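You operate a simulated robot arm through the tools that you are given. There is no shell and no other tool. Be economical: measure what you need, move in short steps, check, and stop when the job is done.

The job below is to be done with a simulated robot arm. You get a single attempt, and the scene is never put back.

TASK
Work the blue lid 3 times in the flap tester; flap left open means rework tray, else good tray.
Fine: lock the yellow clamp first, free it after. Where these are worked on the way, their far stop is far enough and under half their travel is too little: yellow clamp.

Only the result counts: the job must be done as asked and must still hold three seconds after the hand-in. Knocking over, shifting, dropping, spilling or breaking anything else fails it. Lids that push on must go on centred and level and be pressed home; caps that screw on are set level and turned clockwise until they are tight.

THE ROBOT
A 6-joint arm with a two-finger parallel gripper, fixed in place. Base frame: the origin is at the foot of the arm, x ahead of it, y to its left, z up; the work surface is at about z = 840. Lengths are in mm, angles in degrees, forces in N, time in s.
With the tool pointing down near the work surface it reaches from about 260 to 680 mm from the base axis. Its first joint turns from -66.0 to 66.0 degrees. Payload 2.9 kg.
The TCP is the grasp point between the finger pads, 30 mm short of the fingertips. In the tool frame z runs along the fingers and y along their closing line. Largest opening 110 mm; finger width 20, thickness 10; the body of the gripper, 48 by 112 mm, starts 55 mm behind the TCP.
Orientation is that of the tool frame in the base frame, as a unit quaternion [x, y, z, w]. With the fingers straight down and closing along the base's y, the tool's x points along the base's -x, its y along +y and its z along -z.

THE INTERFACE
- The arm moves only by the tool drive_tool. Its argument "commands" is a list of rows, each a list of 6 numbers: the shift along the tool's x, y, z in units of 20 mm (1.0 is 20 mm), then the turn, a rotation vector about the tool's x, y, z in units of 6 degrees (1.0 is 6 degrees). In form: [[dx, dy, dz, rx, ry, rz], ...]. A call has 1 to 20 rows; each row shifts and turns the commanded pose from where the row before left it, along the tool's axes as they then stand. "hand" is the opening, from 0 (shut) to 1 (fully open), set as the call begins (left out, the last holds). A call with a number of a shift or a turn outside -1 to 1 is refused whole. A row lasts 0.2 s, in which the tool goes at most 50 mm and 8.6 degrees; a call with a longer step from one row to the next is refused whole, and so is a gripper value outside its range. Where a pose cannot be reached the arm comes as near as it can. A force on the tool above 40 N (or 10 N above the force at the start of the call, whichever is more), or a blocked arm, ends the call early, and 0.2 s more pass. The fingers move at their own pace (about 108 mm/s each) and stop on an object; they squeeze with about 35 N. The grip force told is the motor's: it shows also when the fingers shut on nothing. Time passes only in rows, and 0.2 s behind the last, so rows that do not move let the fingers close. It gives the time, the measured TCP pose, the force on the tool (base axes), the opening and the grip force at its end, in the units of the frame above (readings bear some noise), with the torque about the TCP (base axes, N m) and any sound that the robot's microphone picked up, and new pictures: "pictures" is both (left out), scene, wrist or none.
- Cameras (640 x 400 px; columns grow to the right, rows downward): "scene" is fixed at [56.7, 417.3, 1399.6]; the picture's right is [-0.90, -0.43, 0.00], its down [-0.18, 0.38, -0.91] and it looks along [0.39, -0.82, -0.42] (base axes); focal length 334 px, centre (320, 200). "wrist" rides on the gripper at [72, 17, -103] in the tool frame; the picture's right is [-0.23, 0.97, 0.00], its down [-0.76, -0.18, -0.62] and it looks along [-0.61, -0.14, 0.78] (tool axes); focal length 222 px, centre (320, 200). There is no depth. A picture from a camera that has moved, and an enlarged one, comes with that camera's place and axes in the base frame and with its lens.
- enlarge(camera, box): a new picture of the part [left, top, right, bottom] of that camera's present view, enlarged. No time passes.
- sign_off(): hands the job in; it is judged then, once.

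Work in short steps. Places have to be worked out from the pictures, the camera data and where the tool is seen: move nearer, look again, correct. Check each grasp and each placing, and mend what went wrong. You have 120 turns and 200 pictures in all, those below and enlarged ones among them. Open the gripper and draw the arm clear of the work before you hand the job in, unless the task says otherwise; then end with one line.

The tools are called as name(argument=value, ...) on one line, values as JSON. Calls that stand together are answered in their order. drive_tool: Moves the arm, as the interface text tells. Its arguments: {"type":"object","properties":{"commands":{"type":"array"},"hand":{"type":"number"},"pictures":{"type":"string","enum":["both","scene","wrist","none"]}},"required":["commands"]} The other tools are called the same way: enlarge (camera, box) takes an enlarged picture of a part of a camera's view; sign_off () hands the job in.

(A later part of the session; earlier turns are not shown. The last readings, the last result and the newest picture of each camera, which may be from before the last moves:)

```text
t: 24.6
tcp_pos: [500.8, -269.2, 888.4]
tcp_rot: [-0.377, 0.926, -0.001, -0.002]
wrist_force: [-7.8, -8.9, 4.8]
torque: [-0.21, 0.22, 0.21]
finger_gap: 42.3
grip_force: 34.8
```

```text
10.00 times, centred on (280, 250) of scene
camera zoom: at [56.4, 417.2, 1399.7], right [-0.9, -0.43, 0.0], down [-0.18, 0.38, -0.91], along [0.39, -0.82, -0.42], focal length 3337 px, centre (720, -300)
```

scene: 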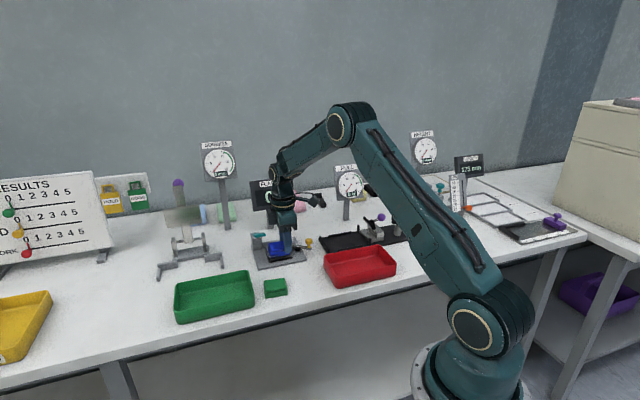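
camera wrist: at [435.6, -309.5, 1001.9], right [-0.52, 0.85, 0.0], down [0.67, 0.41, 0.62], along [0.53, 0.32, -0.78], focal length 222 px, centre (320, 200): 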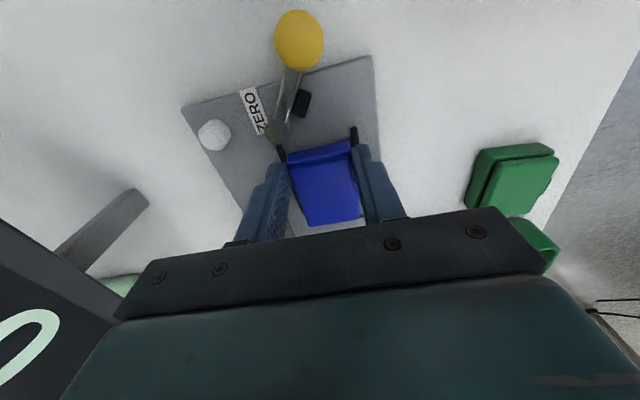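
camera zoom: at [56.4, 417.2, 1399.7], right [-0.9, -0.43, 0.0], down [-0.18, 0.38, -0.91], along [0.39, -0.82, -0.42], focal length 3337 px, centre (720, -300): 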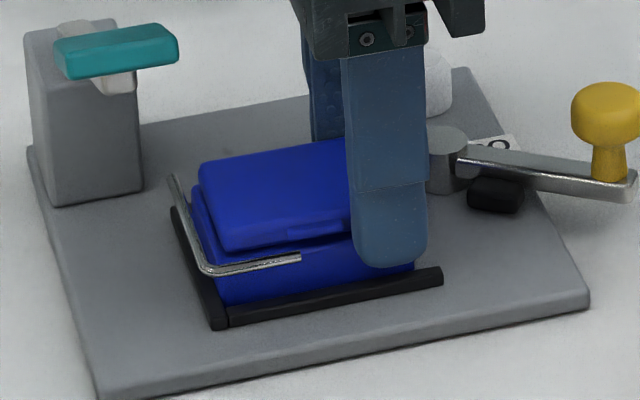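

The box is at the end stop with the hook just under the tab. I relieve the force, release and rise.

drive_tool(commands=[[0.04, 0, 0, 0, 0, 0], [0, 0, 0, 0, 0, 0]], pictures="none")

drive_tool(commands=[[0, 0, 0, 0, 0, 0], [0, 0, 0, 0, 0, 0], [0, 0, -0.5, 0, 0, 0], [0, 0, -1, 0, 0, 0], [0, 0, -1, 0, 0, 0], [0, 0, -1, 0, 0, 0], [0, 0, -1, 0, 0, 0], [0, 0, 0, 0, 0, 0]], hand=0.56, pictures="both")

enlarge(camera="scene", box=[250, 225, 320, 275])

enlarge(camera="wrist", box=[220, 60, 420, 220])

```text
t: 25.2
tcp_pos: [501.1, -269.3, 887.9]
tcp_rot: [-0.378, 0.926, -0.001, -0.003]
wrist_force: [-6.6, -8.0, 3.9]
torque: [-0.22, 0.21, 0.14]
finger_gap: 42.1
grip_force: 34.8
```

```text
t: 27.0
tcp_pos: [501.7, -269.7, 977.5]
tcp_rot: [-0.378, 0.926, -0.001, -0.002]
wrist_force: [-0.3, 0.4, -0.4]
torque: [-0.01, -0.03, -0.02]
finger_gap: 61.6
grip_force: 0.0
camera wrist: at [438.5, -307.2, 1082.2], right [-0.52, 0.85, 0.0], down [0.67, 0.41, 0.62], along [0.53, 0.32, -0.78], focal length 222 px, centre (320, 200)
```

scene: 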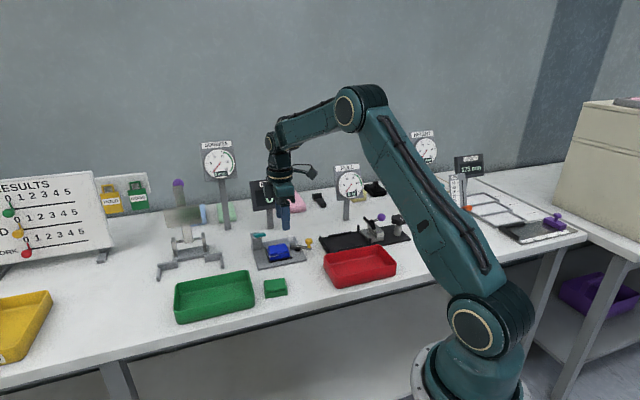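
wrist: 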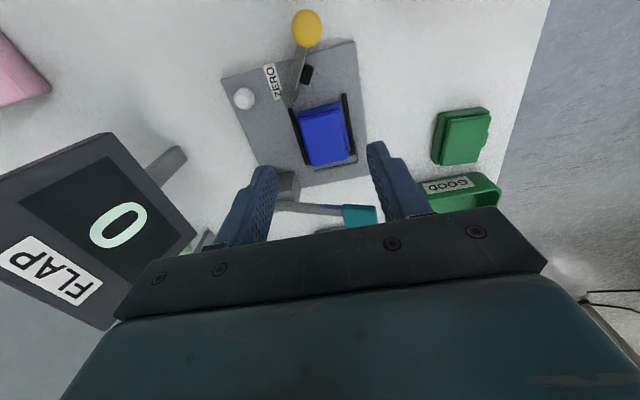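

```text
8.00 times, centred on (285, 250) of scene
camera zoom: at [56.7, 417.3, 1399.6], right [-0.9, -0.43, 0.0], down [-0.18, 0.38, -0.91], along [0.39, -0.82, -0.42], focal length 2670 px, centre (600, -200)
```

zoom: 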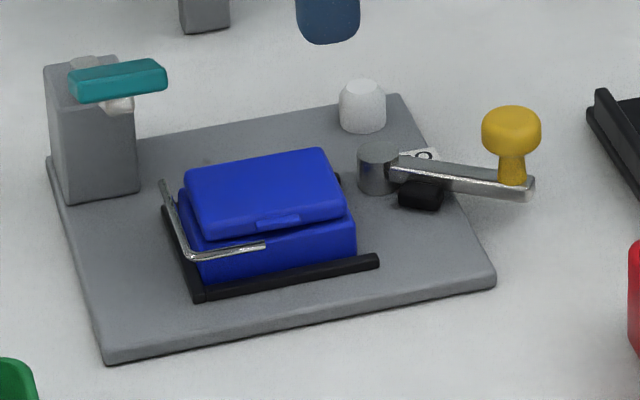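

```text
2.50 times, centred on (320, 140) of wrist
camera zoom: at [438.5, -307.2, 1082.2], right [-0.52, 0.85, 0.0], down [0.67, 0.41, 0.62], along [0.53, 0.32, -0.78], focal length 555 px, centre (320, 350)
```

zoom: 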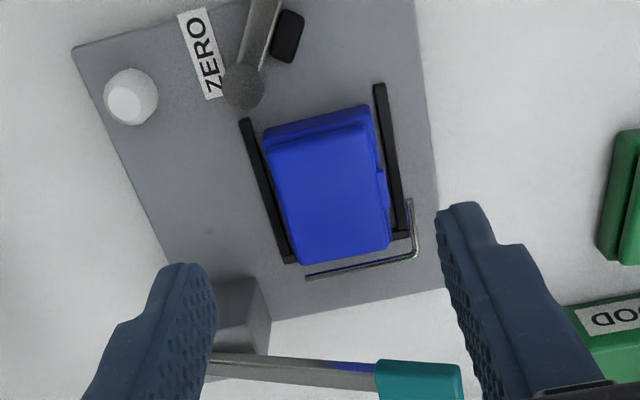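

Box seated, tab above hook, counter 0. Next the clamp: knob ≈ (444,-315), z≈884, pivot ≈ (495,-304). I move above the knob, turning the tool so the fingers straddle it along its swing direction.

drive_tool(commands=[[0.912, 0.1, 0, 0, 0, 0], [0.912, 0.1, 0, 0, 0, 0], [0.912, 0.1, 0, 0, 0, 0], [0.912, 0.1, 0, 0, 0, 0], [0, 0, 0, 0, 0, 0.99], [0, 0, 0, 0, 0, 0.99], [0, 0, 0, 0, 0, 0.99], [0, 0, 0, 0, 0, 0.99], [0, 0, 0, 0, 0, 0.99], [0, 0, 0, 0, 0, 0.99], [0, 0, 0, 0, 0, 0.99], [0, 0, 0, 0, 0, 0.99], [0, 0, 0, 0, 0, 0.99], [0, 0, 0, 0, 0, 0.99], [0, 0, 0, 0, 0, 0]], hand=0.42, pictures="both")

enlarge(camera="wrist", box=[220, 80, 420, 240])

enlarge(camera="scene", box=[270, 210, 340, 270])

```text
t: 30.2
tcp_pos: [444.5, -313.8, 979.6]
tcp_rot: [0.132, 0.991, -0.001, -0.001]
wrist_force: [-1.1, -0.3, 0.2]
torque: [0.04, -0.02, 0.0]
finger_gap: 46.3
grip_force: 0.1
camera wrist: at [378.5, -278.5, 1082.1], right [0.47, 0.88, 0.0], down [0.69, -0.37, 0.62], along [0.55, -0.3, -0.78], focal length 222 px, centre (320, 200)
```

scene: 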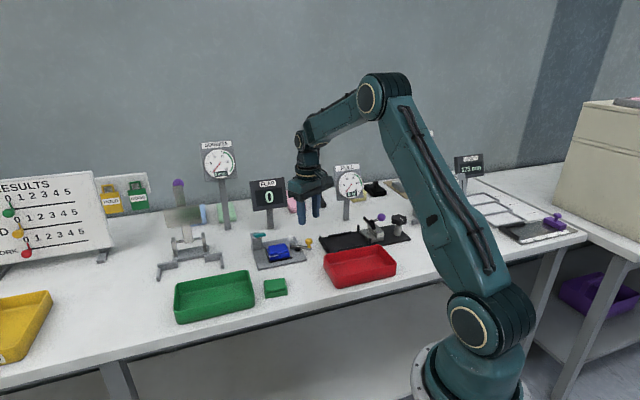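
wrist: 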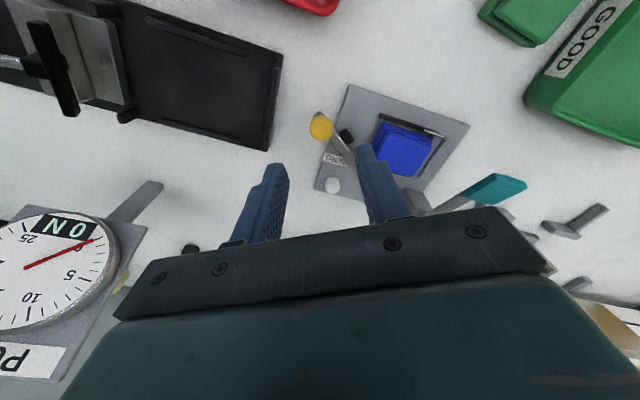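

```text
2.50 times, centred on (320, 160) of wrist
camera zoom: at [378.5, -278.5, 1082.1], right [0.47, 0.88, 0.0], down [0.69, -0.37, 0.62], along [0.55, -0.3, -0.78], focal length 555 px, centre (320, 300)
```

zoom: 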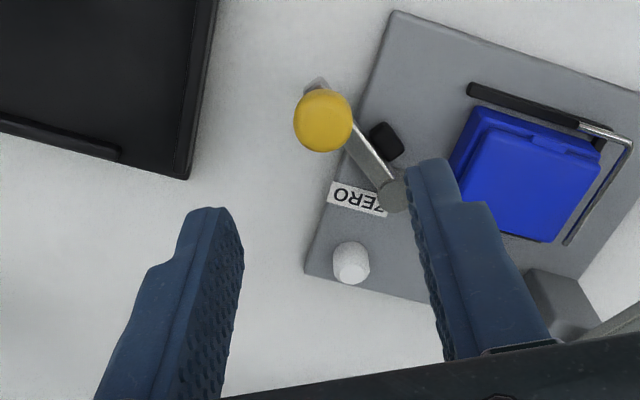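

```text
6.67 times, centred on (305, 240) of scene
camera zoom: at [56.7, 417.3, 1399.6], right [-0.9, -0.43, 0.0], down [-0.18, 0.38, -0.91], along [0.39, -0.82, -0.42], focal length 2225 px, centre (420, -67)
```

zoom: 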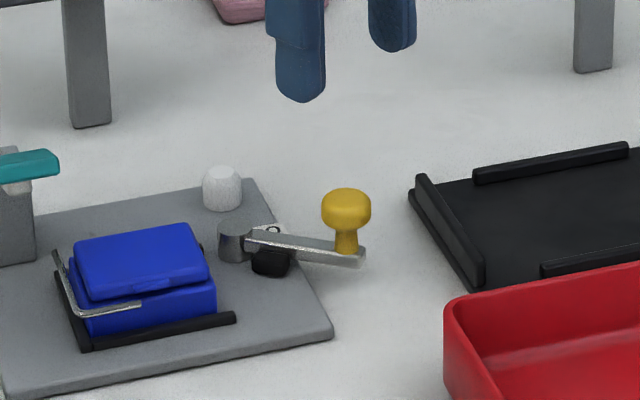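

Knob refined to (443.5,-313.5,886), pivot (492.5,-305), radius ≈50. Descending so the fingers straddle the knob.

drive_tool(commands=[[0, 0, 1, 0, 0, 0], [0, 0, 1, 0, 0, 0], [0, 0, 1, 0, 0, 0], [0, 0, 0.5, 0, 0, 0], [0, 0, 0.35, 0, 0, 0], [0, 0, 0, 0, 0, 0]], pictures="both")

enlarge(camera="scene", box=[270, 210, 340, 270])

enlarge(camera="wrist", box=[220, 80, 420, 240])

```text
t: 31.6
tcp_pos: [443.9, -313.5, 901.3]
tcp_rot: [0.13, 0.992, -0.002, -0.001]
wrist_force: [-0.4, 0.2, 0.0]
torque: [0.0, -0.01, 0.03]
finger_gap: 46.4
grip_force: 0.0
camera wrist: at [378.2, -278.7, 1004.7], right [0.47, 0.88, 0.0], down [0.69, -0.37, 0.62], along [0.55, -0.3, -0.78], focal length 222 px, centre (320, 200)
```

scene: 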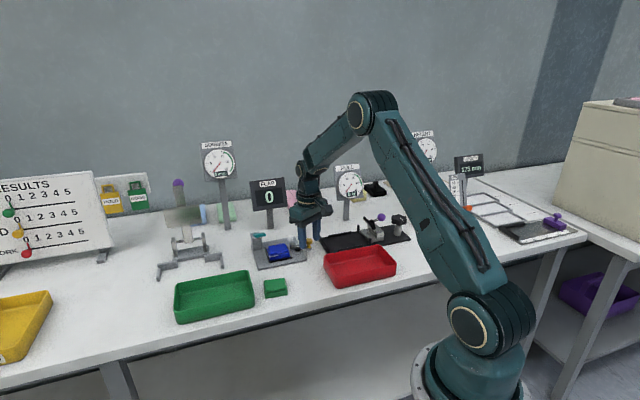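
wrist: 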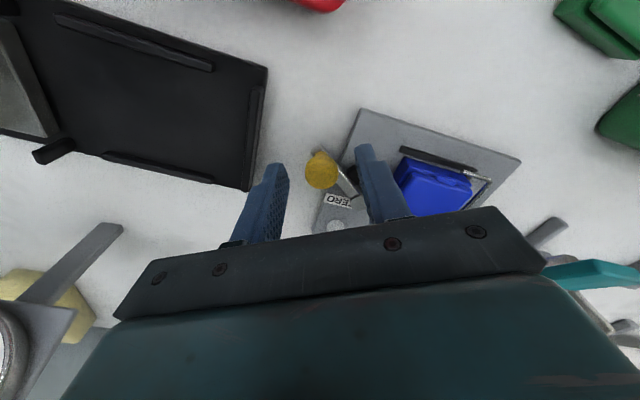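

```text
6.67 times, centred on (305, 240) of scene
camera zoom: at [56.7, 417.3, 1399.6], right [-0.9, -0.43, 0.0], down [-0.18, 0.38, -0.91], along [0.39, -0.82, -0.42], focal length 2225 px, centre (420, -67)
```

zoom: 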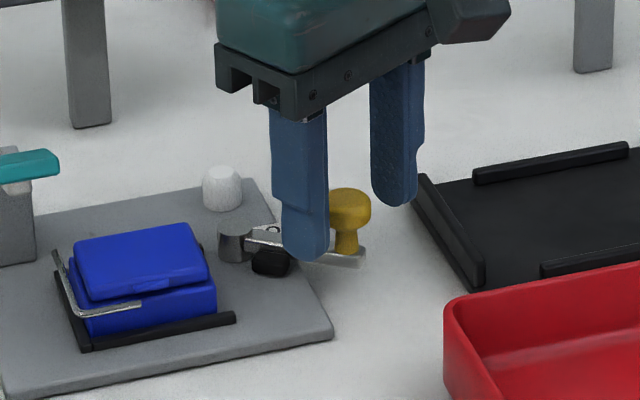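

```text
2.50 times, centred on (320, 160) of wrist
camera zoom: at [378.2, -278.7, 1004.7], right [0.47, 0.88, 0.0], down [0.69, -0.37, 0.62], along [0.55, -0.3, -0.78], focal length 555 px, centre (320, 300)
```

zoom: 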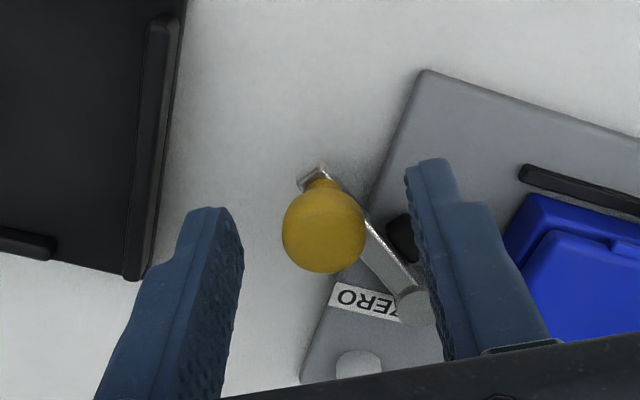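

Fingers straddle the knob. I narrow the cage and swing the knob along its arc, first 24°.

drive_tool(commands=[[0, 0, 0, 0, 0, 0], [0, 0, 0, 0, 0, 0], [0.09, 0.245, 0, 0, 0, 0], [0.067, 0.25, 0, 0, 0, 0], [0.043, 0.258, 0, 0, 0, 0], [0.012, 0.26, 0, 0, 0, 0], [0, 0, 0, 0, 0, 0]], hand=0.27, pictures="wrist")

enlarge(camera="wrist", box=[220, 80, 420, 240])

```text
t: 33.2
tcp_pos: [444.3, -293.8, 901.0]
tcp_rot: [0.131, 0.991, -0.001, -0.002]
wrist_force: [-0.8, 0.4, 0.2]
torque: [0.0, -0.01, 0.01]
finger_gap: 29.6
grip_force: 0.0
camera wrist: at [379.5, -258.3, 1005.0], right [0.47, 0.88, 0.0], down [0.69, -0.37, 0.62], along [0.55, -0.3, -0.78], focal length 222 px, centre (320, 200)
```

wrist: 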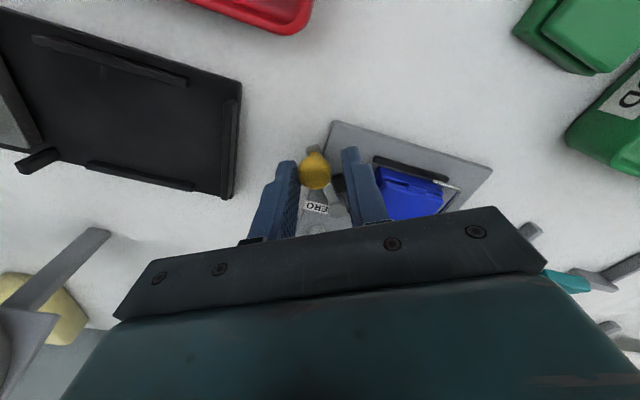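

```text
2.50 times, centred on (320, 160) of wrist
camera zoom: at [379.5, -258.3, 1005.0], right [0.47, 0.88, 0.0], down [0.69, -0.37, 0.62], along [0.55, -0.3, -0.78], focal length 555 px, centre (320, 300)
```

zoom: 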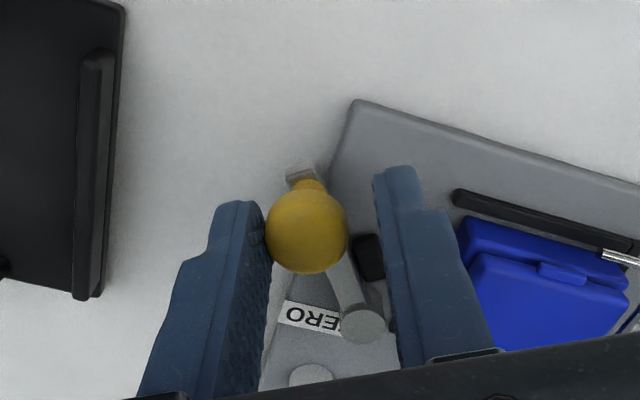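

The lever is swinging freely. Continue along the arc.

drive_tool(commands=[[-0.013, 0.262, 0, 0, 0, 0], [-0.04, 0.259, 0, 0, 0, 0], [-0.072, 0.252, 0, 0, 0, 0], [-0.09, 0.246, 0, 0, 0, 0], [-0.12, 0.234, 0, 0, 0, 0], [0, 0, 0, 0, 0, 0]], pictures="wrist")

enlarge(camera="wrist", box=[220, 80, 420, 240])

enlarge(camera="scene", box=[255, 215, 325, 275])

```text
t: 34.6
tcp_pos: [458.3, -271.3, 902.0]
tcp_rot: [0.131, 0.991, -0.002, -0.001]
wrist_force: [0.3, 0.1, 1.7]
torque: [-0.03, 0.05, -0.01]
finger_gap: 29.8
grip_force: 0.5
camera wrist: at [392.6, -236.1, 1005.2], right [0.47, 0.88, 0.0], down [0.69, -0.37, 0.62], along [0.55, -0.3, -0.78], focal length 222 px, centre (320, 200)
```

wrist: 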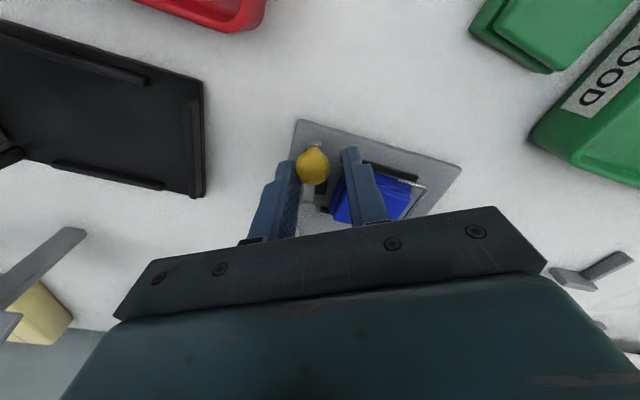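

```text
2.50 times, centred on (320, 160) of wrist
camera zoom: at [392.6, -236.1, 1005.2], right [0.47, 0.88, 0.0], down [0.69, -0.37, 0.62], along [0.55, -0.3, -0.78], focal length 555 px, centre (320, 300)
```

zoom: 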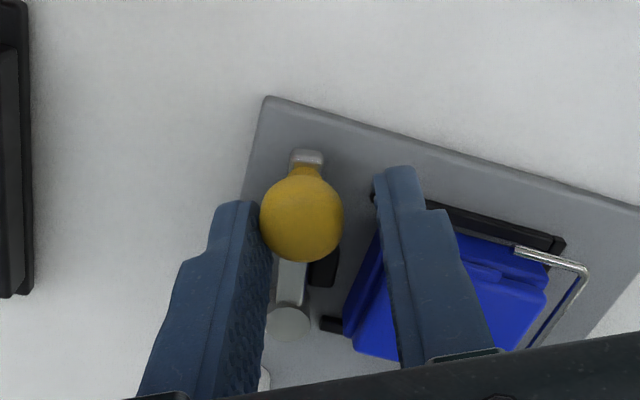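

```text
6.67 times, centred on (290, 245) of scene
camera zoom: at [56.7, 417.3, 1399.6], right [-0.9, -0.43, 0.0], down [-0.18, 0.38, -0.91], along [0.39, -0.82, -0.42], focal length 2225 px, centre (520, -100)
```

zoom: 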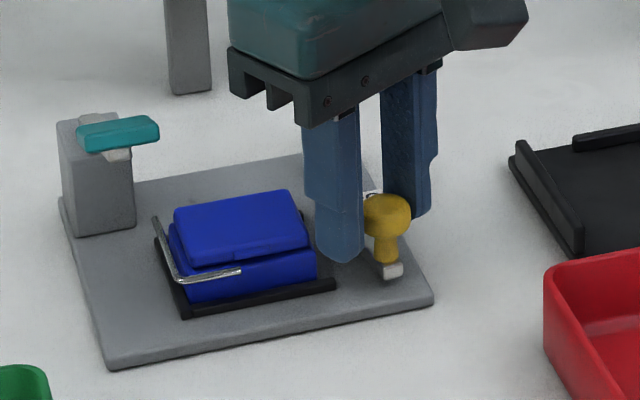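

The leading finger is getting close to the box corner, so I lift off, close the fingers, and go behind the knob to push it the rest of the way.

drive_tool(commands=[[0, -0.1, 0, 0, 0, 0], [0, 0, -1, 0, 0, 0], [0, 0, -1, 0, 0, 0], [0.42, -0.65, 0, 0, 0, 0], [0.41, -0.65, 0, 0, 0, 0], [0, 0, 0, 0, 0, 1], [0, 0, 0, 0, 0, 1], [0, 0, 0, 0, 0, 1], [0, 0, 0, 0, 0, 1], [0, 0, 0, 0, 0, 1], [0, 0, 0, 0, 0, 0]], pictures="none")

drive_tool(commands=[[0, 0, 0, 0, 0, 0], [0, 0, 0, 0, 0, 0], [0, 0, 0, 0, 0, 0]], hand=0, pictures="both")

enlarge(camera="wrist", box=[220, 80, 420, 240])

enlarge(camera="scene", box=[255, 215, 325, 275])

```text
t: 37.0
tcp_pos: [434.5, -294.6, 942.2]
tcp_rot: [0.384, 0.923, -0.002, -0.001]
wrist_force: [0.0, 1.2, 0.3]
torque: [-0.02, 0.03, 0.01]
finger_gap: 29.6
grip_force: 0.1
```

```text
t: 37.8
tcp_pos: [434.4, -293.5, 942.2]
tcp_rot: [0.383, 0.924, -0.003, -0.002]
wrist_force: [0.2, -1.1, 1.5]
torque: [0.0, 0.01, 0.01]
finger_gap: 0.1
grip_force: 35.4
camera wrist: at [395.5, -230.4, 1044.9], right [0.85, 0.53, 0.0], down [0.41, -0.66, 0.62], along [0.33, -0.53, -0.78], focal length 222 px, centre (320, 200)
```

scene: 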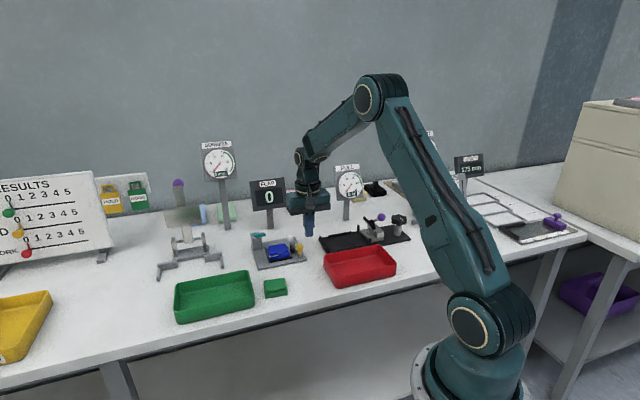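
wrist: 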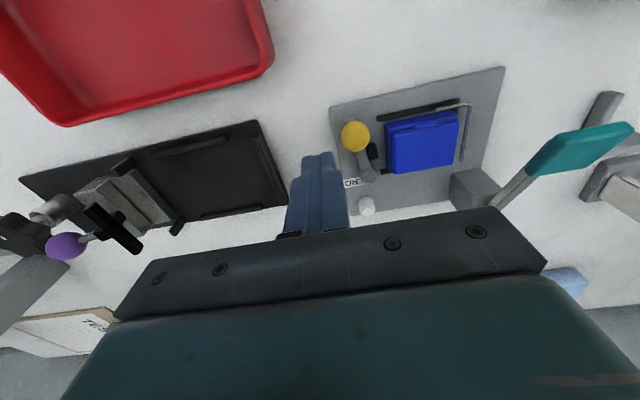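

```text
2.50 times, centred on (320, 160) of wrist
camera zoom: at [395.5, -230.4, 1044.9], right [0.85, 0.53, 0.0], down [0.41, -0.66, 0.62], along [0.33, -0.53, -0.78], focal length 555 px, centre (320, 300)
```

zoom: 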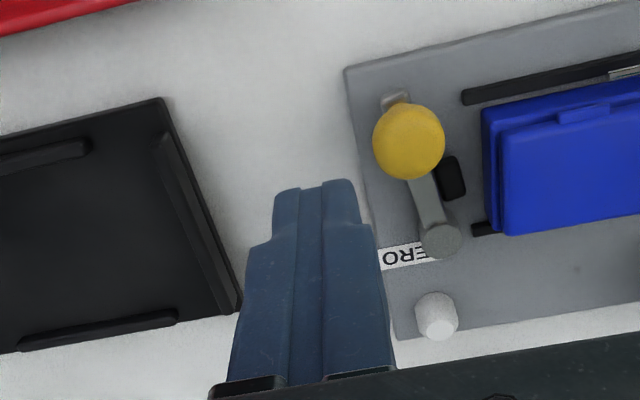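

```text
6.67 times, centred on (290, 245) of scene
camera zoom: at [56.7, 417.3, 1399.6], right [-0.9, -0.43, 0.0], down [-0.18, 0.38, -0.91], along [0.39, -0.82, -0.42], focal length 2225 px, centre (520, -100)
```

zoom: 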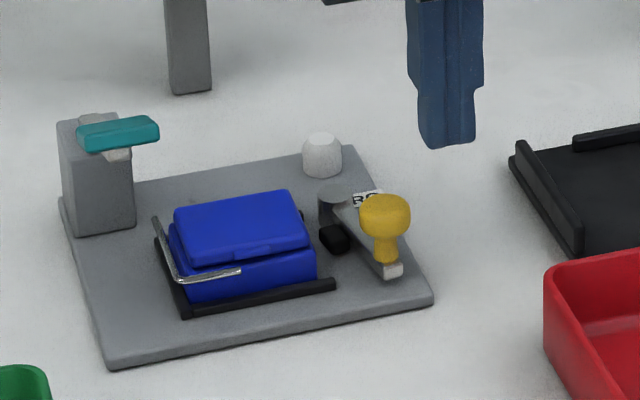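

Knob is at (453,-273), lever ≈54° from... partway; pad not yet on the box. I descend behind the knob and push along its arc.

drive_tool(commands=[[0, 0, 1, 0, 0, 0], [0, 0, 1, 0, 0, 0], [0.03, 0.2, 0, 0, 0, 0], [0.03, 0.2, 0, 0, 0, 0], [0.03, 0.2, 0, 0, 0, 0], [0.03, 0.2, 0, 0, 0, 0], [0.06, 0.15, 0, 0, 0, 0], [0, 0, 0, 0, 0, 0]], pictures="wrist")

enlarge(camera="wrist", box=[220, 80, 420, 240])

```text
t: 39.6
tcp_pos: [443.9, -280.5, 901.6]
tcp_rot: [0.386, 0.923, -0.003, -0.001]
wrist_force: [-3.6, -15.5, -4.2]
torque: [-0.34, 0.14, -0.1]
finger_gap: 0.0
grip_force: 35.1
camera wrist: at [405.8, -216.3, 1004.6], right [0.85, 0.52, -0.01], down [0.41, -0.66, 0.63], along [0.32, -0.54, -0.78], focal length 222 px, centre (320, 200)
```

wrist: 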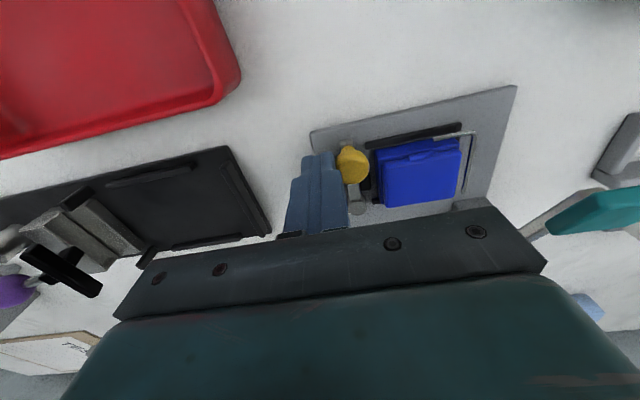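

```text
2.50 times, centred on (320, 160) of wrist
camera zoom: at [405.8, -216.3, 1004.6], right [0.85, 0.52, -0.01], down [0.41, -0.66, 0.63], along [0.32, -0.54, -0.78], focal length 555 px, centre (320, 300)
```

zoom: 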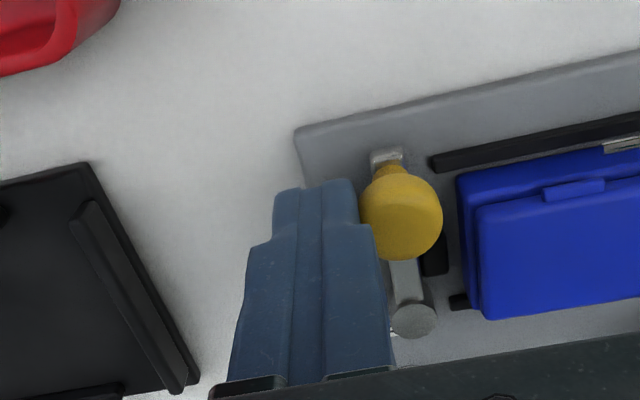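

Resistance 16 N now with lever perpendicular to the nest. I push a little more to see whether that's the stop.

drive_tool(commands=[[0.02, 0.1, 0, 0, 0, 0], [0.02, 0.1, 0, 0, 0, 0], [0.02, 0.1, 0, 0, 0, 0], [0, 0, 0, 0, 0, 0]], pictures="wrist")

enlarge(camera="wrist", box=[260, 110, 420, 230])

enlarge(camera="scene", box=[255, 225, 315, 275])

```text
t: 40.8
tcp_pos: [445.0, -279.9, 900.9]
tcp_rot: [0.392, 0.92, -0.008, -0.002]
wrist_force: [-7.7, -8.8, 2.6]
torque: [-0.12, 0.1, -0.04]
finger_gap: 0.2
grip_force: 34.4
stopped in row 4: the force on the tool passed its limit at 40 N (the readings are from after the stop); the commanded pose is now the measured one
camera wrist: at [407.2, -214.6, 1004.6], right [0.86, 0.51, -0.02], down [0.41, -0.67, 0.63], along [0.31, -0.55, -0.78], focal length 222 px, centre (320, 200)
```

wrist: 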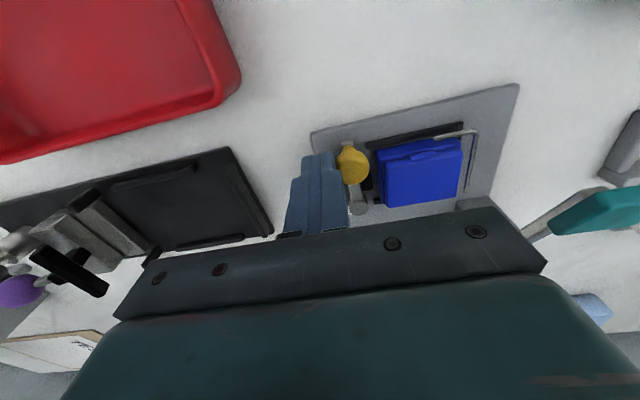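

```text
3.33 times, centred on (340, 170) of wrist
camera zoom: at [407.2, -214.6, 1004.6], right [0.86, 0.51, -0.02], down [0.41, -0.67, 0.63], along [0.31, -0.55, -0.78], focal length 740 px, centre (253, 300)
```

zoom: 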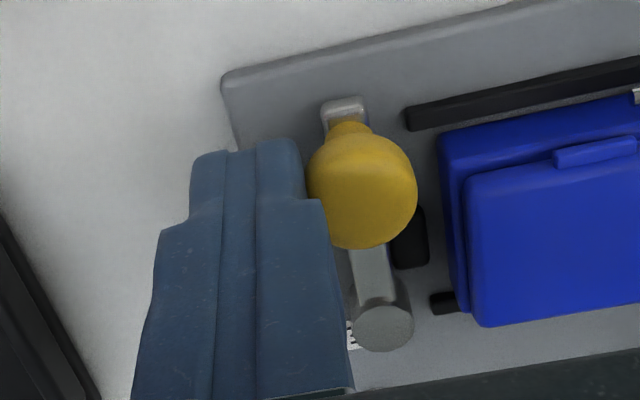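

```text
8.00 times, centred on (285, 250) of scene
camera zoom: at [56.4, 417.2, 1399.7], right [-0.9, -0.43, 0.0], down [-0.18, 0.38, -0.91], along [0.39, -0.82, -0.42], focal length 2670 px, centre (600, -200)
```

zoom: 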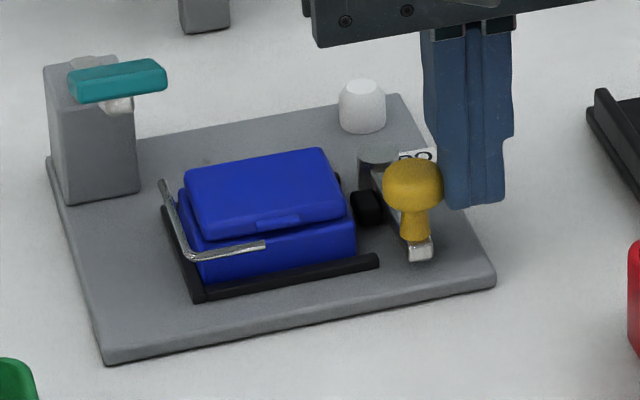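

The clamp is at its far stop against the box. I back off, level the tool, rise and go above the teal lever for a look.

drive_tool(commands=[[0, -0.6, 0, 0, 0, 0], [0, -0.5, 0, -0.156, 0, 0], [0, 0, -1, 0, 0, 0], [0, 0, -1, 0, 0, 0], [0, 0, -1, 0, 0, 0], [0, 0, -1, 0, 0, 0], [0, 0, -1, 0, 0, 0], [0, 0, -1, 0, 0, 0], [0, 0, -1, 0, 0, 0], [0, 0, 0, 0, 0, 0]], pictures="scene")

drive_tool(commands=[[0, 1, 0, 0, 0, 0], [0, 1, 0, 0, 0, 0], [0, 1, 0, 0, 0, 0], [0, 1, 0, 0, 0, 0], [0, 1, 0, 0, 0, 0], [0, 1, 0, 0, 0, 0], [0, 0, 0, 0, 0, 0]], pictures="both")

enlarge(camera="wrist", box=[210, 60, 430, 240])

enlarge(camera="scene", box=[245, 215, 325, 275])

```text
t: 43.0
tcp_pos: [428.9, -293.1, 1042.3]
tcp_rot: [0.391, 0.921, 0.001, 0.001]
wrist_force: [-0.3, -0.1, -0.3]
torque: [-0.03, -0.01, -0.02]
finger_gap: 0.2
grip_force: 35.1
```

scene: 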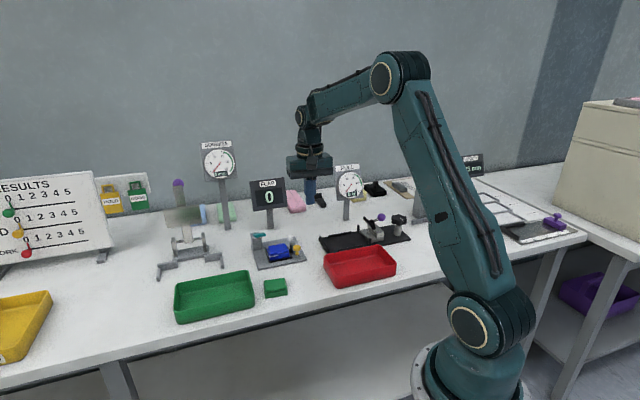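

```text
t: 44.6
tcp_pos: [514.0, -210.1, 1041.9]
tcp_rot: [0.391, 0.92, 0.002, 0.0]
wrist_force: [0.5, -0.3, -0.4]
torque: [0.03, 0.01, -0.04]
finger_gap: 0.1
grip_force: 35.1
camera wrist: at [477.0, -146.2, 1145.0], right [0.86, 0.51, 0.0], down [0.4, -0.67, 0.62], along [0.32, -0.53, -0.78], focal length 222 px, centre (320, 200)
```

scene: 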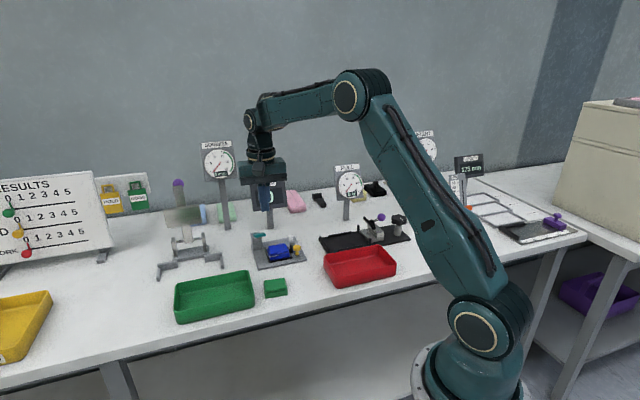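
wrist: 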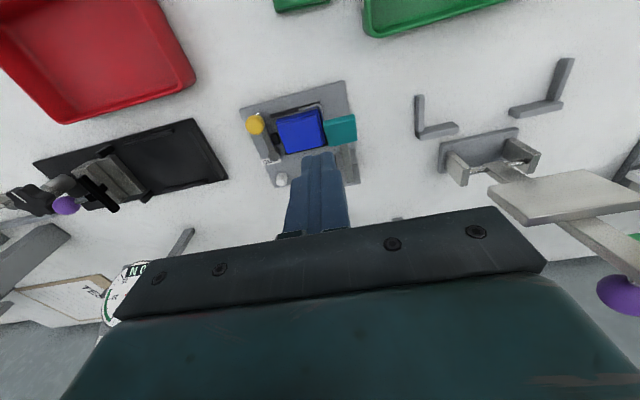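

```text
2.22 times, centred on (320, 150) of wrist
camera zoom: at [477.0, -146.2, 1145.0], right [0.86, 0.51, 0.0], down [0.4, -0.67, 0.62], along [0.32, -0.53, -0.78], focal length 494 px, centre (320, 311)
```

zoom: 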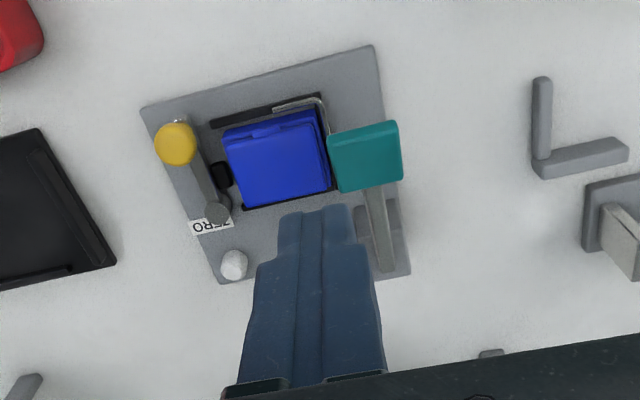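

```text
6.67 times, centred on (285, 245) of scene
camera zoom: at [56.7, 417.3, 1399.6], right [-0.9, -0.43, 0.0], down [-0.18, 0.38, -0.91], along [0.39, -0.82, -0.42], focal length 2225 px, centre (553, -100)
```

zoom: 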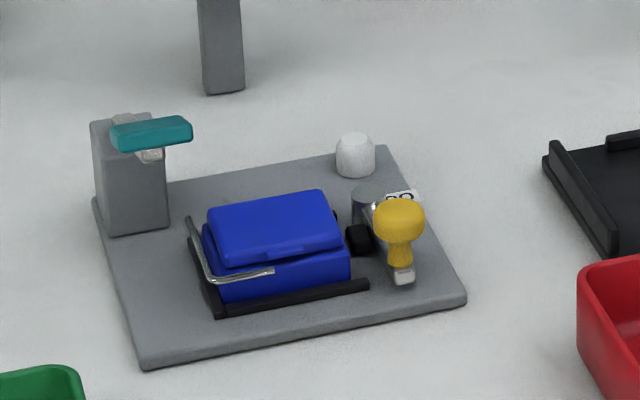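

Teal pad centre ≈ (531,-204,943). I bring the closed fingertips just above it.

drive_tool(commands=[[-0.34, 0.855, 0, 0, 0, 0], [0, 0, 1, 0, 0, 0], [0, 0, 1, 0, 0, 0], [0, 0, 0.9, 0, 0, 0], [0, 0, 0, 0, 0, 0]], pictures="both")

enlarge(camera="wrist", box=[240, 100, 400, 240])

enlarge(camera="scene", box=[245, 205, 325, 275])

```text
t: 45.8
tcp_pos: [532.3, -202.5, 983.9]
tcp_rot: [0.391, 0.92, 0.002, 0.002]
wrist_force: [0.2, -0.8, -1.1]
torque: [0.01, -0.02, -0.01]
finger_gap: 0.1
grip_force: 35.1
camera wrist: at [493.5, -139.3, 1087.2], right [0.86, 0.51, 0.0], down [0.4, -0.67, 0.62], along [0.32, -0.53, -0.78], focal length 222 px, centre (320, 200)
```

scene: 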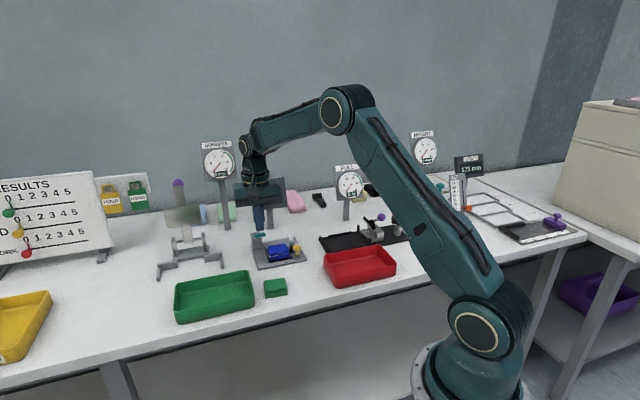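
wrist: 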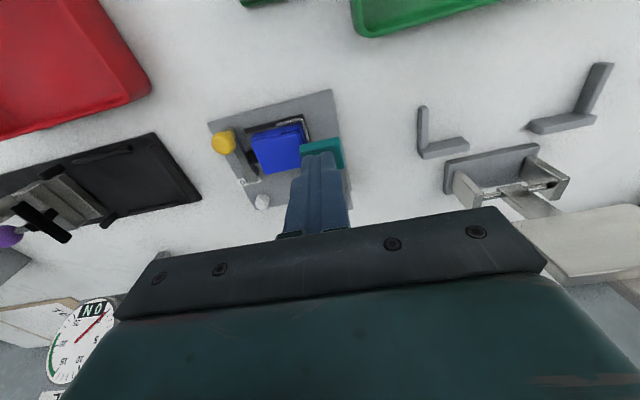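

```text
2.86 times, centred on (320, 170) of wrist
camera zoom: at [493.5, -139.3, 1087.2], right [0.86, 0.51, 0.0], down [0.4, -0.67, 0.62], along [0.32, -0.53, -0.78], focal length 635 px, centre (320, 286)
```

zoom: 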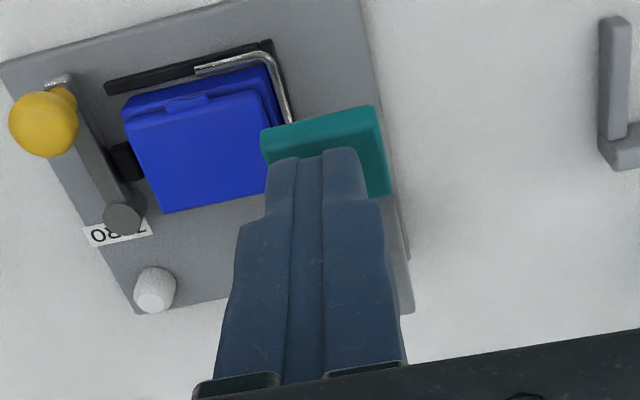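

```text
5.71 times, centred on (285, 240) of scene
camera zoom: at [56.7, 417.3, 1399.6], right [-0.9, -0.43, 0.0], down [-0.18, 0.38, -0.91], along [0.39, -0.82, -0.42], focal length 1907 px, centre (520, -29)
```

zoom: 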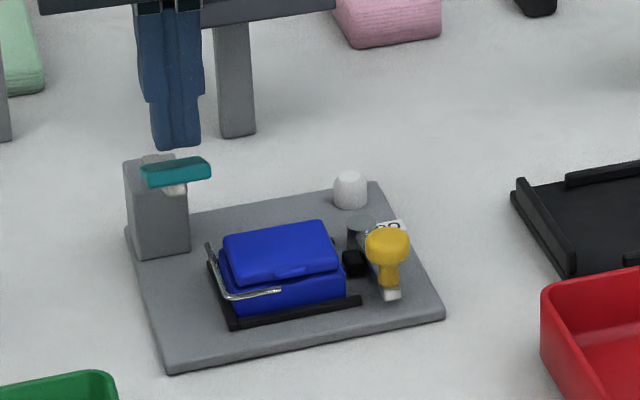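

Tips are just over the pad. Pressing down gradually, following its arc slightly outward, and watching.

drive_tool(commands=[[0.2, 0, 0.25, 0, 0, 0], [0, 0, 0.25, 0, 0, 0], [0.05, 0, 0.25, 0, 0, 0], [0.1, 0, 0.25, 0, 0, 0], [0.1, 0, 0.25, 0, 0, 0], [0.1, 0, 0.25, 0, 0, 0], [0, 0, 0, 0, 0, 0]], pictures="both")

enlarge(camera="scene", box=[245, 175, 325, 275])

```text
t: 47.4
tcp_pos: [524.8, -195.6, 955.4]
tcp_rot: [0.392, 0.92, 0.002, 0.001]
wrist_force: [1.4, -1.2, 1.4]
torque: [-0.04, 0.0, 0.01]
finger_gap: 0.0
grip_force: 35.4
camera wrist: at [486.5, -131.9, 1057.5], right [0.86, 0.51, 0.0], down [0.4, -0.67, 0.62], along [0.32, -0.53, -0.78], focal length 222 px, centre (320, 200)
```

scene: 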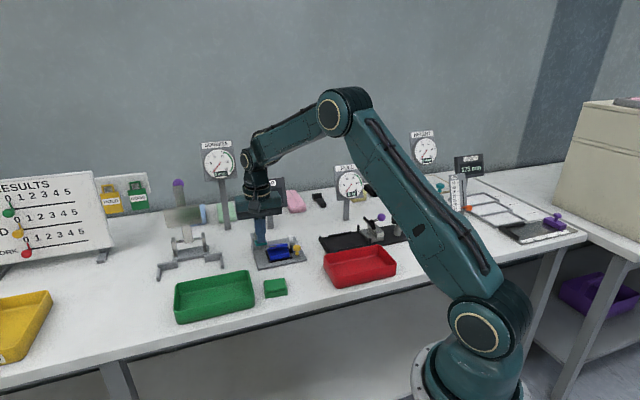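
wrist: 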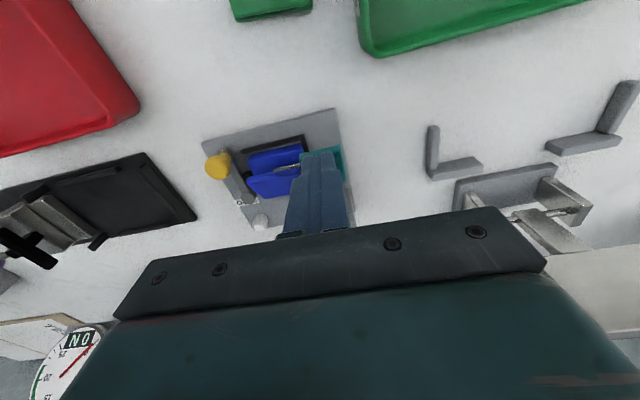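

```text
4.00 times, centred on (285, 225) of scene
camera zoom: at [56.7, 417.3, 1399.6], right [-0.9, -0.43, 0.0], down [-0.18, 0.38, -0.91], along [0.39, -0.82, -0.42], focal length 1335 px, centre (460, 100)
```

zoom: 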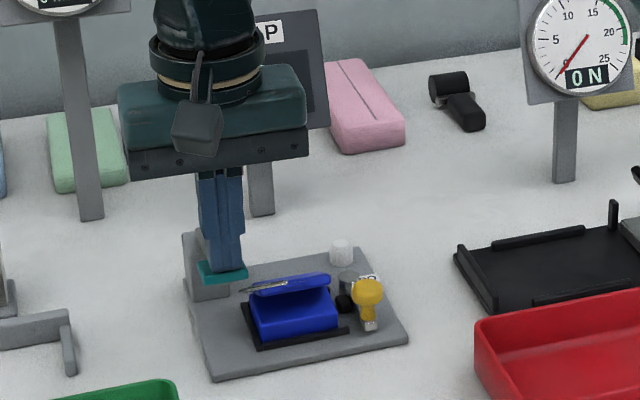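

The lever lifts the lid via the hook, with light force. I press on to the bottom stop.

drive_tool(commands=[[0.07, 0, 0.25, 0, 0, 0], [0.06, 0, 0.25, 0, 0, 0], [0.05, 0, 0.25, 0, 0, 0], [0.03, 0, 0.25, 0, 0, 0], [0, 0, 0, 0, 0, 0]], pictures="both")

enlarge(camera="scene", box=[245, 175, 325, 275])

enlarge(camera="wrist", box=[190, 80, 370, 240])

```text
t: 48.6
tcp_pos: [522.3, -192.4, 934.8]
tcp_rot: [0.39, 0.921, 0.001, 0.002]
wrist_force: [-0.3, -1.8, 3.3]
torque: [-0.09, -0.06, -0.02]
finger_gap: 0.2
grip_force: 35.3
camera wrist: at [483.6, -128.7, 1037.7], right [0.86, 0.51, 0.0], down [0.4, -0.67, 0.62], along [0.32, -0.53, -0.78], focal length 222 px, centre (320, 200)
```

scene: 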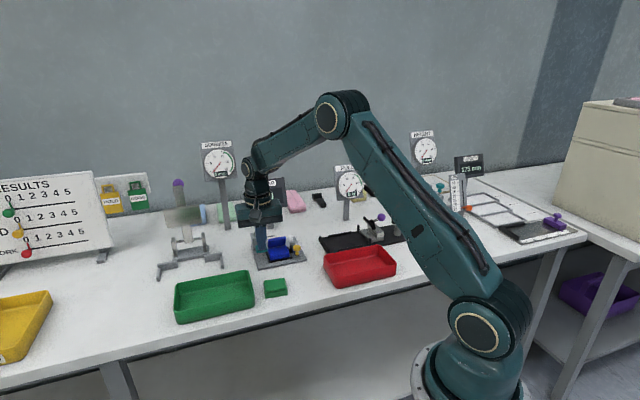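
wrist: 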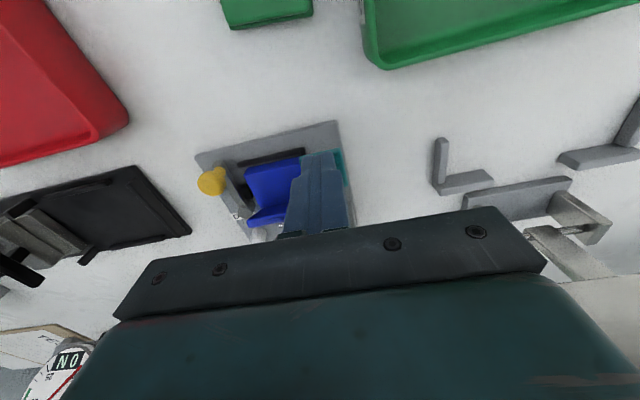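

```text
4.00 times, centred on (285, 225) of scene
camera zoom: at [56.6, 417.3, 1399.6], right [-0.9, -0.43, 0.0], down [-0.18, 0.38, -0.91], along [0.39, -0.82, -0.42], focal length 1335 px, centre (460, 100)
```

zoom: 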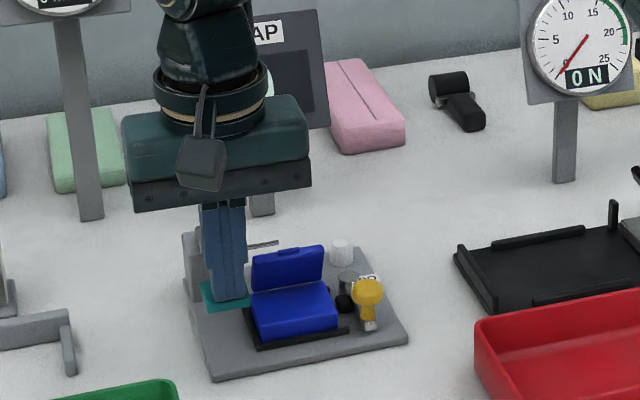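

```text
2.50 times, centred on (280, 160) of wrist
camera zoom: at [483.6, -128.7, 1037.7], right [0.86, 0.51, 0.0], down [0.4, -0.67, 0.62], along [0.32, -0.53, -0.78], focal length 555 px, centre (420, 300)
```

zoom: 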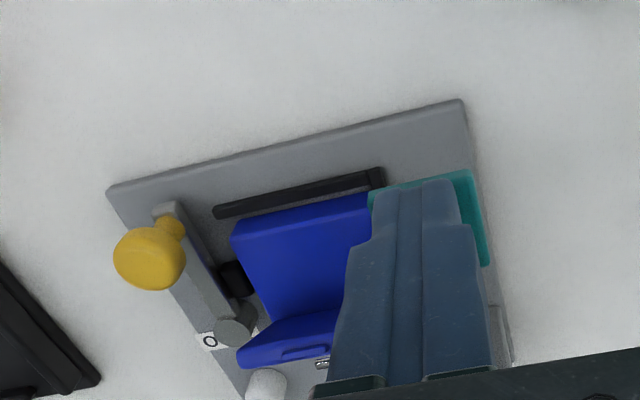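

Lid is fully up. A bit further to feel the stop.

drive_tool(commands=[[0.02, 0, 0.15, 0, 0, 0], [0.02, 0, 0.15, 0, 0, 0], [0, 0, 0, 0, 0, 0]], pictures="none")

```text
t: 49.4
tcp_pos: [521.1, -191.8, 927.9]
tcp_rot: [0.391, 0.921, 0.0, 0.0]
wrist_force: [0.3, -1.5, 3.5]
torque: [-0.07, -0.02, -0.01]
finger_gap: 0.1
grip_force: 34.8
```

drive_tool(commands=[[0.01, 0, 0.15, 0, 0, 0], [0.01, 0, 0.15, 0, 0, 0], [0, 0, 0.1, 0, 0, 0], [0, 0, 0, 0, 0, 0]], pictures="scene")

enlarge(camera="scene", box=[245, 175, 325, 275])

```text
t: 50.4
tcp_pos: [520.4, -190.8, 920.4]
tcp_rot: [0.39, 0.921, 0.001, 0.001]
wrist_force: [0.5, 0.2, 3.5]
torque: [-0.08, -0.02, -0.02]
finger_gap: 0.0
grip_force: 34.8
```

scene: 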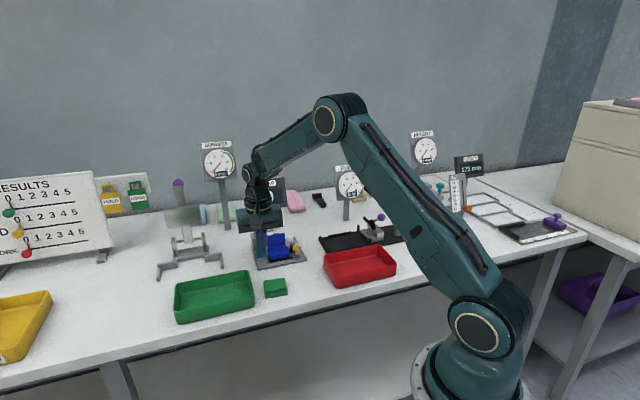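

```text
4.00 times, centred on (285, 225) of scene
camera zoom: at [56.6, 417.3, 1399.6], right [-0.9, -0.43, 0.0], down [-0.18, 0.38, -0.91], along [0.39, -0.82, -0.42], focal length 1335 px, centre (460, 100)
```

zoom: 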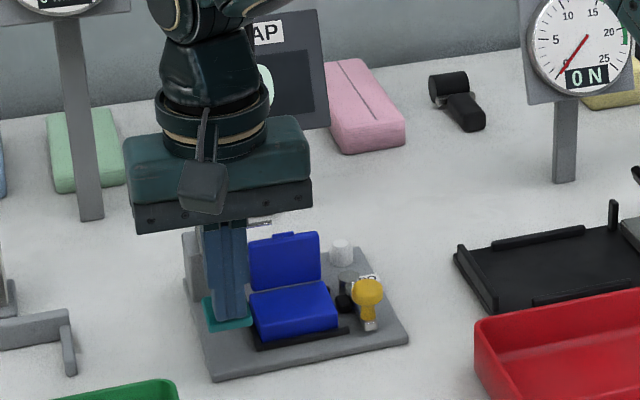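

Still moving at light force; continue.

drive_tool(commands=[[0, 0, 0.2, 0, 0, 0], [0, 0, 0.2, 0, 0, 0], [0, 0, 0.2, 0, 0, 0], [0, 0, 0, 0, 0, 0]], pictures="scene")

enlarge(camera="scene", box=[245, 175, 325, 275])

```text
t: 51.1
tcp_pos: [522.2, -192.2, 917.4]
tcp_rot: [0.39, 0.921, 0.001, 0.003]
wrist_force: [-4.5, 2.9, 13.6]
torque: [-0.04, 0.09, -0.02]
finger_gap: 0.0
grip_force: 34.7
stopped in row 3: the force on the tool passed its limit at 44 N (the readings are from after the stop); the commanded pose is now the measured one
```

scene: 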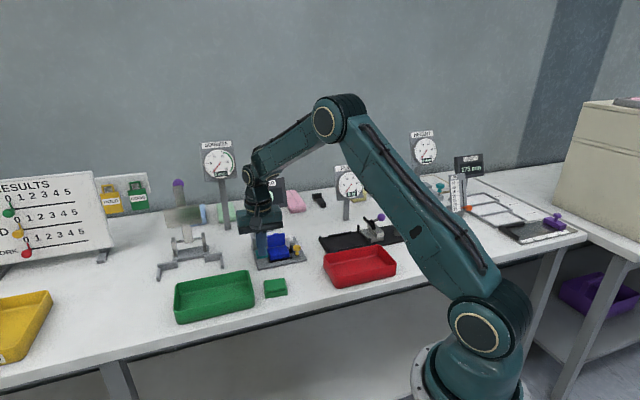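

```text
4.00 times, centred on (285, 225) of scene
camera zoom: at [56.3, 417.5, 1399.6], right [-0.9, -0.43, 0.0], down [-0.18, 0.38, -0.91], along [0.39, -0.82, -0.42], focal length 1335 px, centre (460, 100)
```

zoom: 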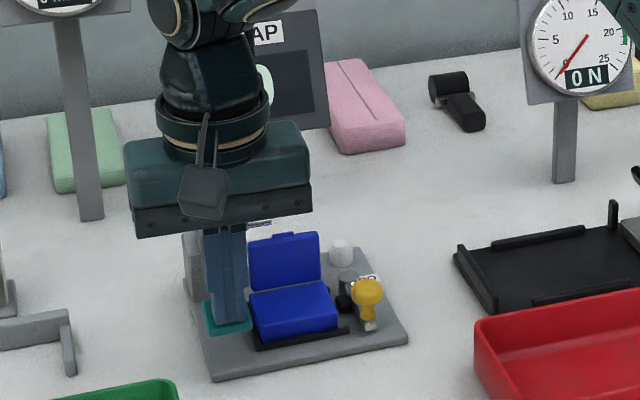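

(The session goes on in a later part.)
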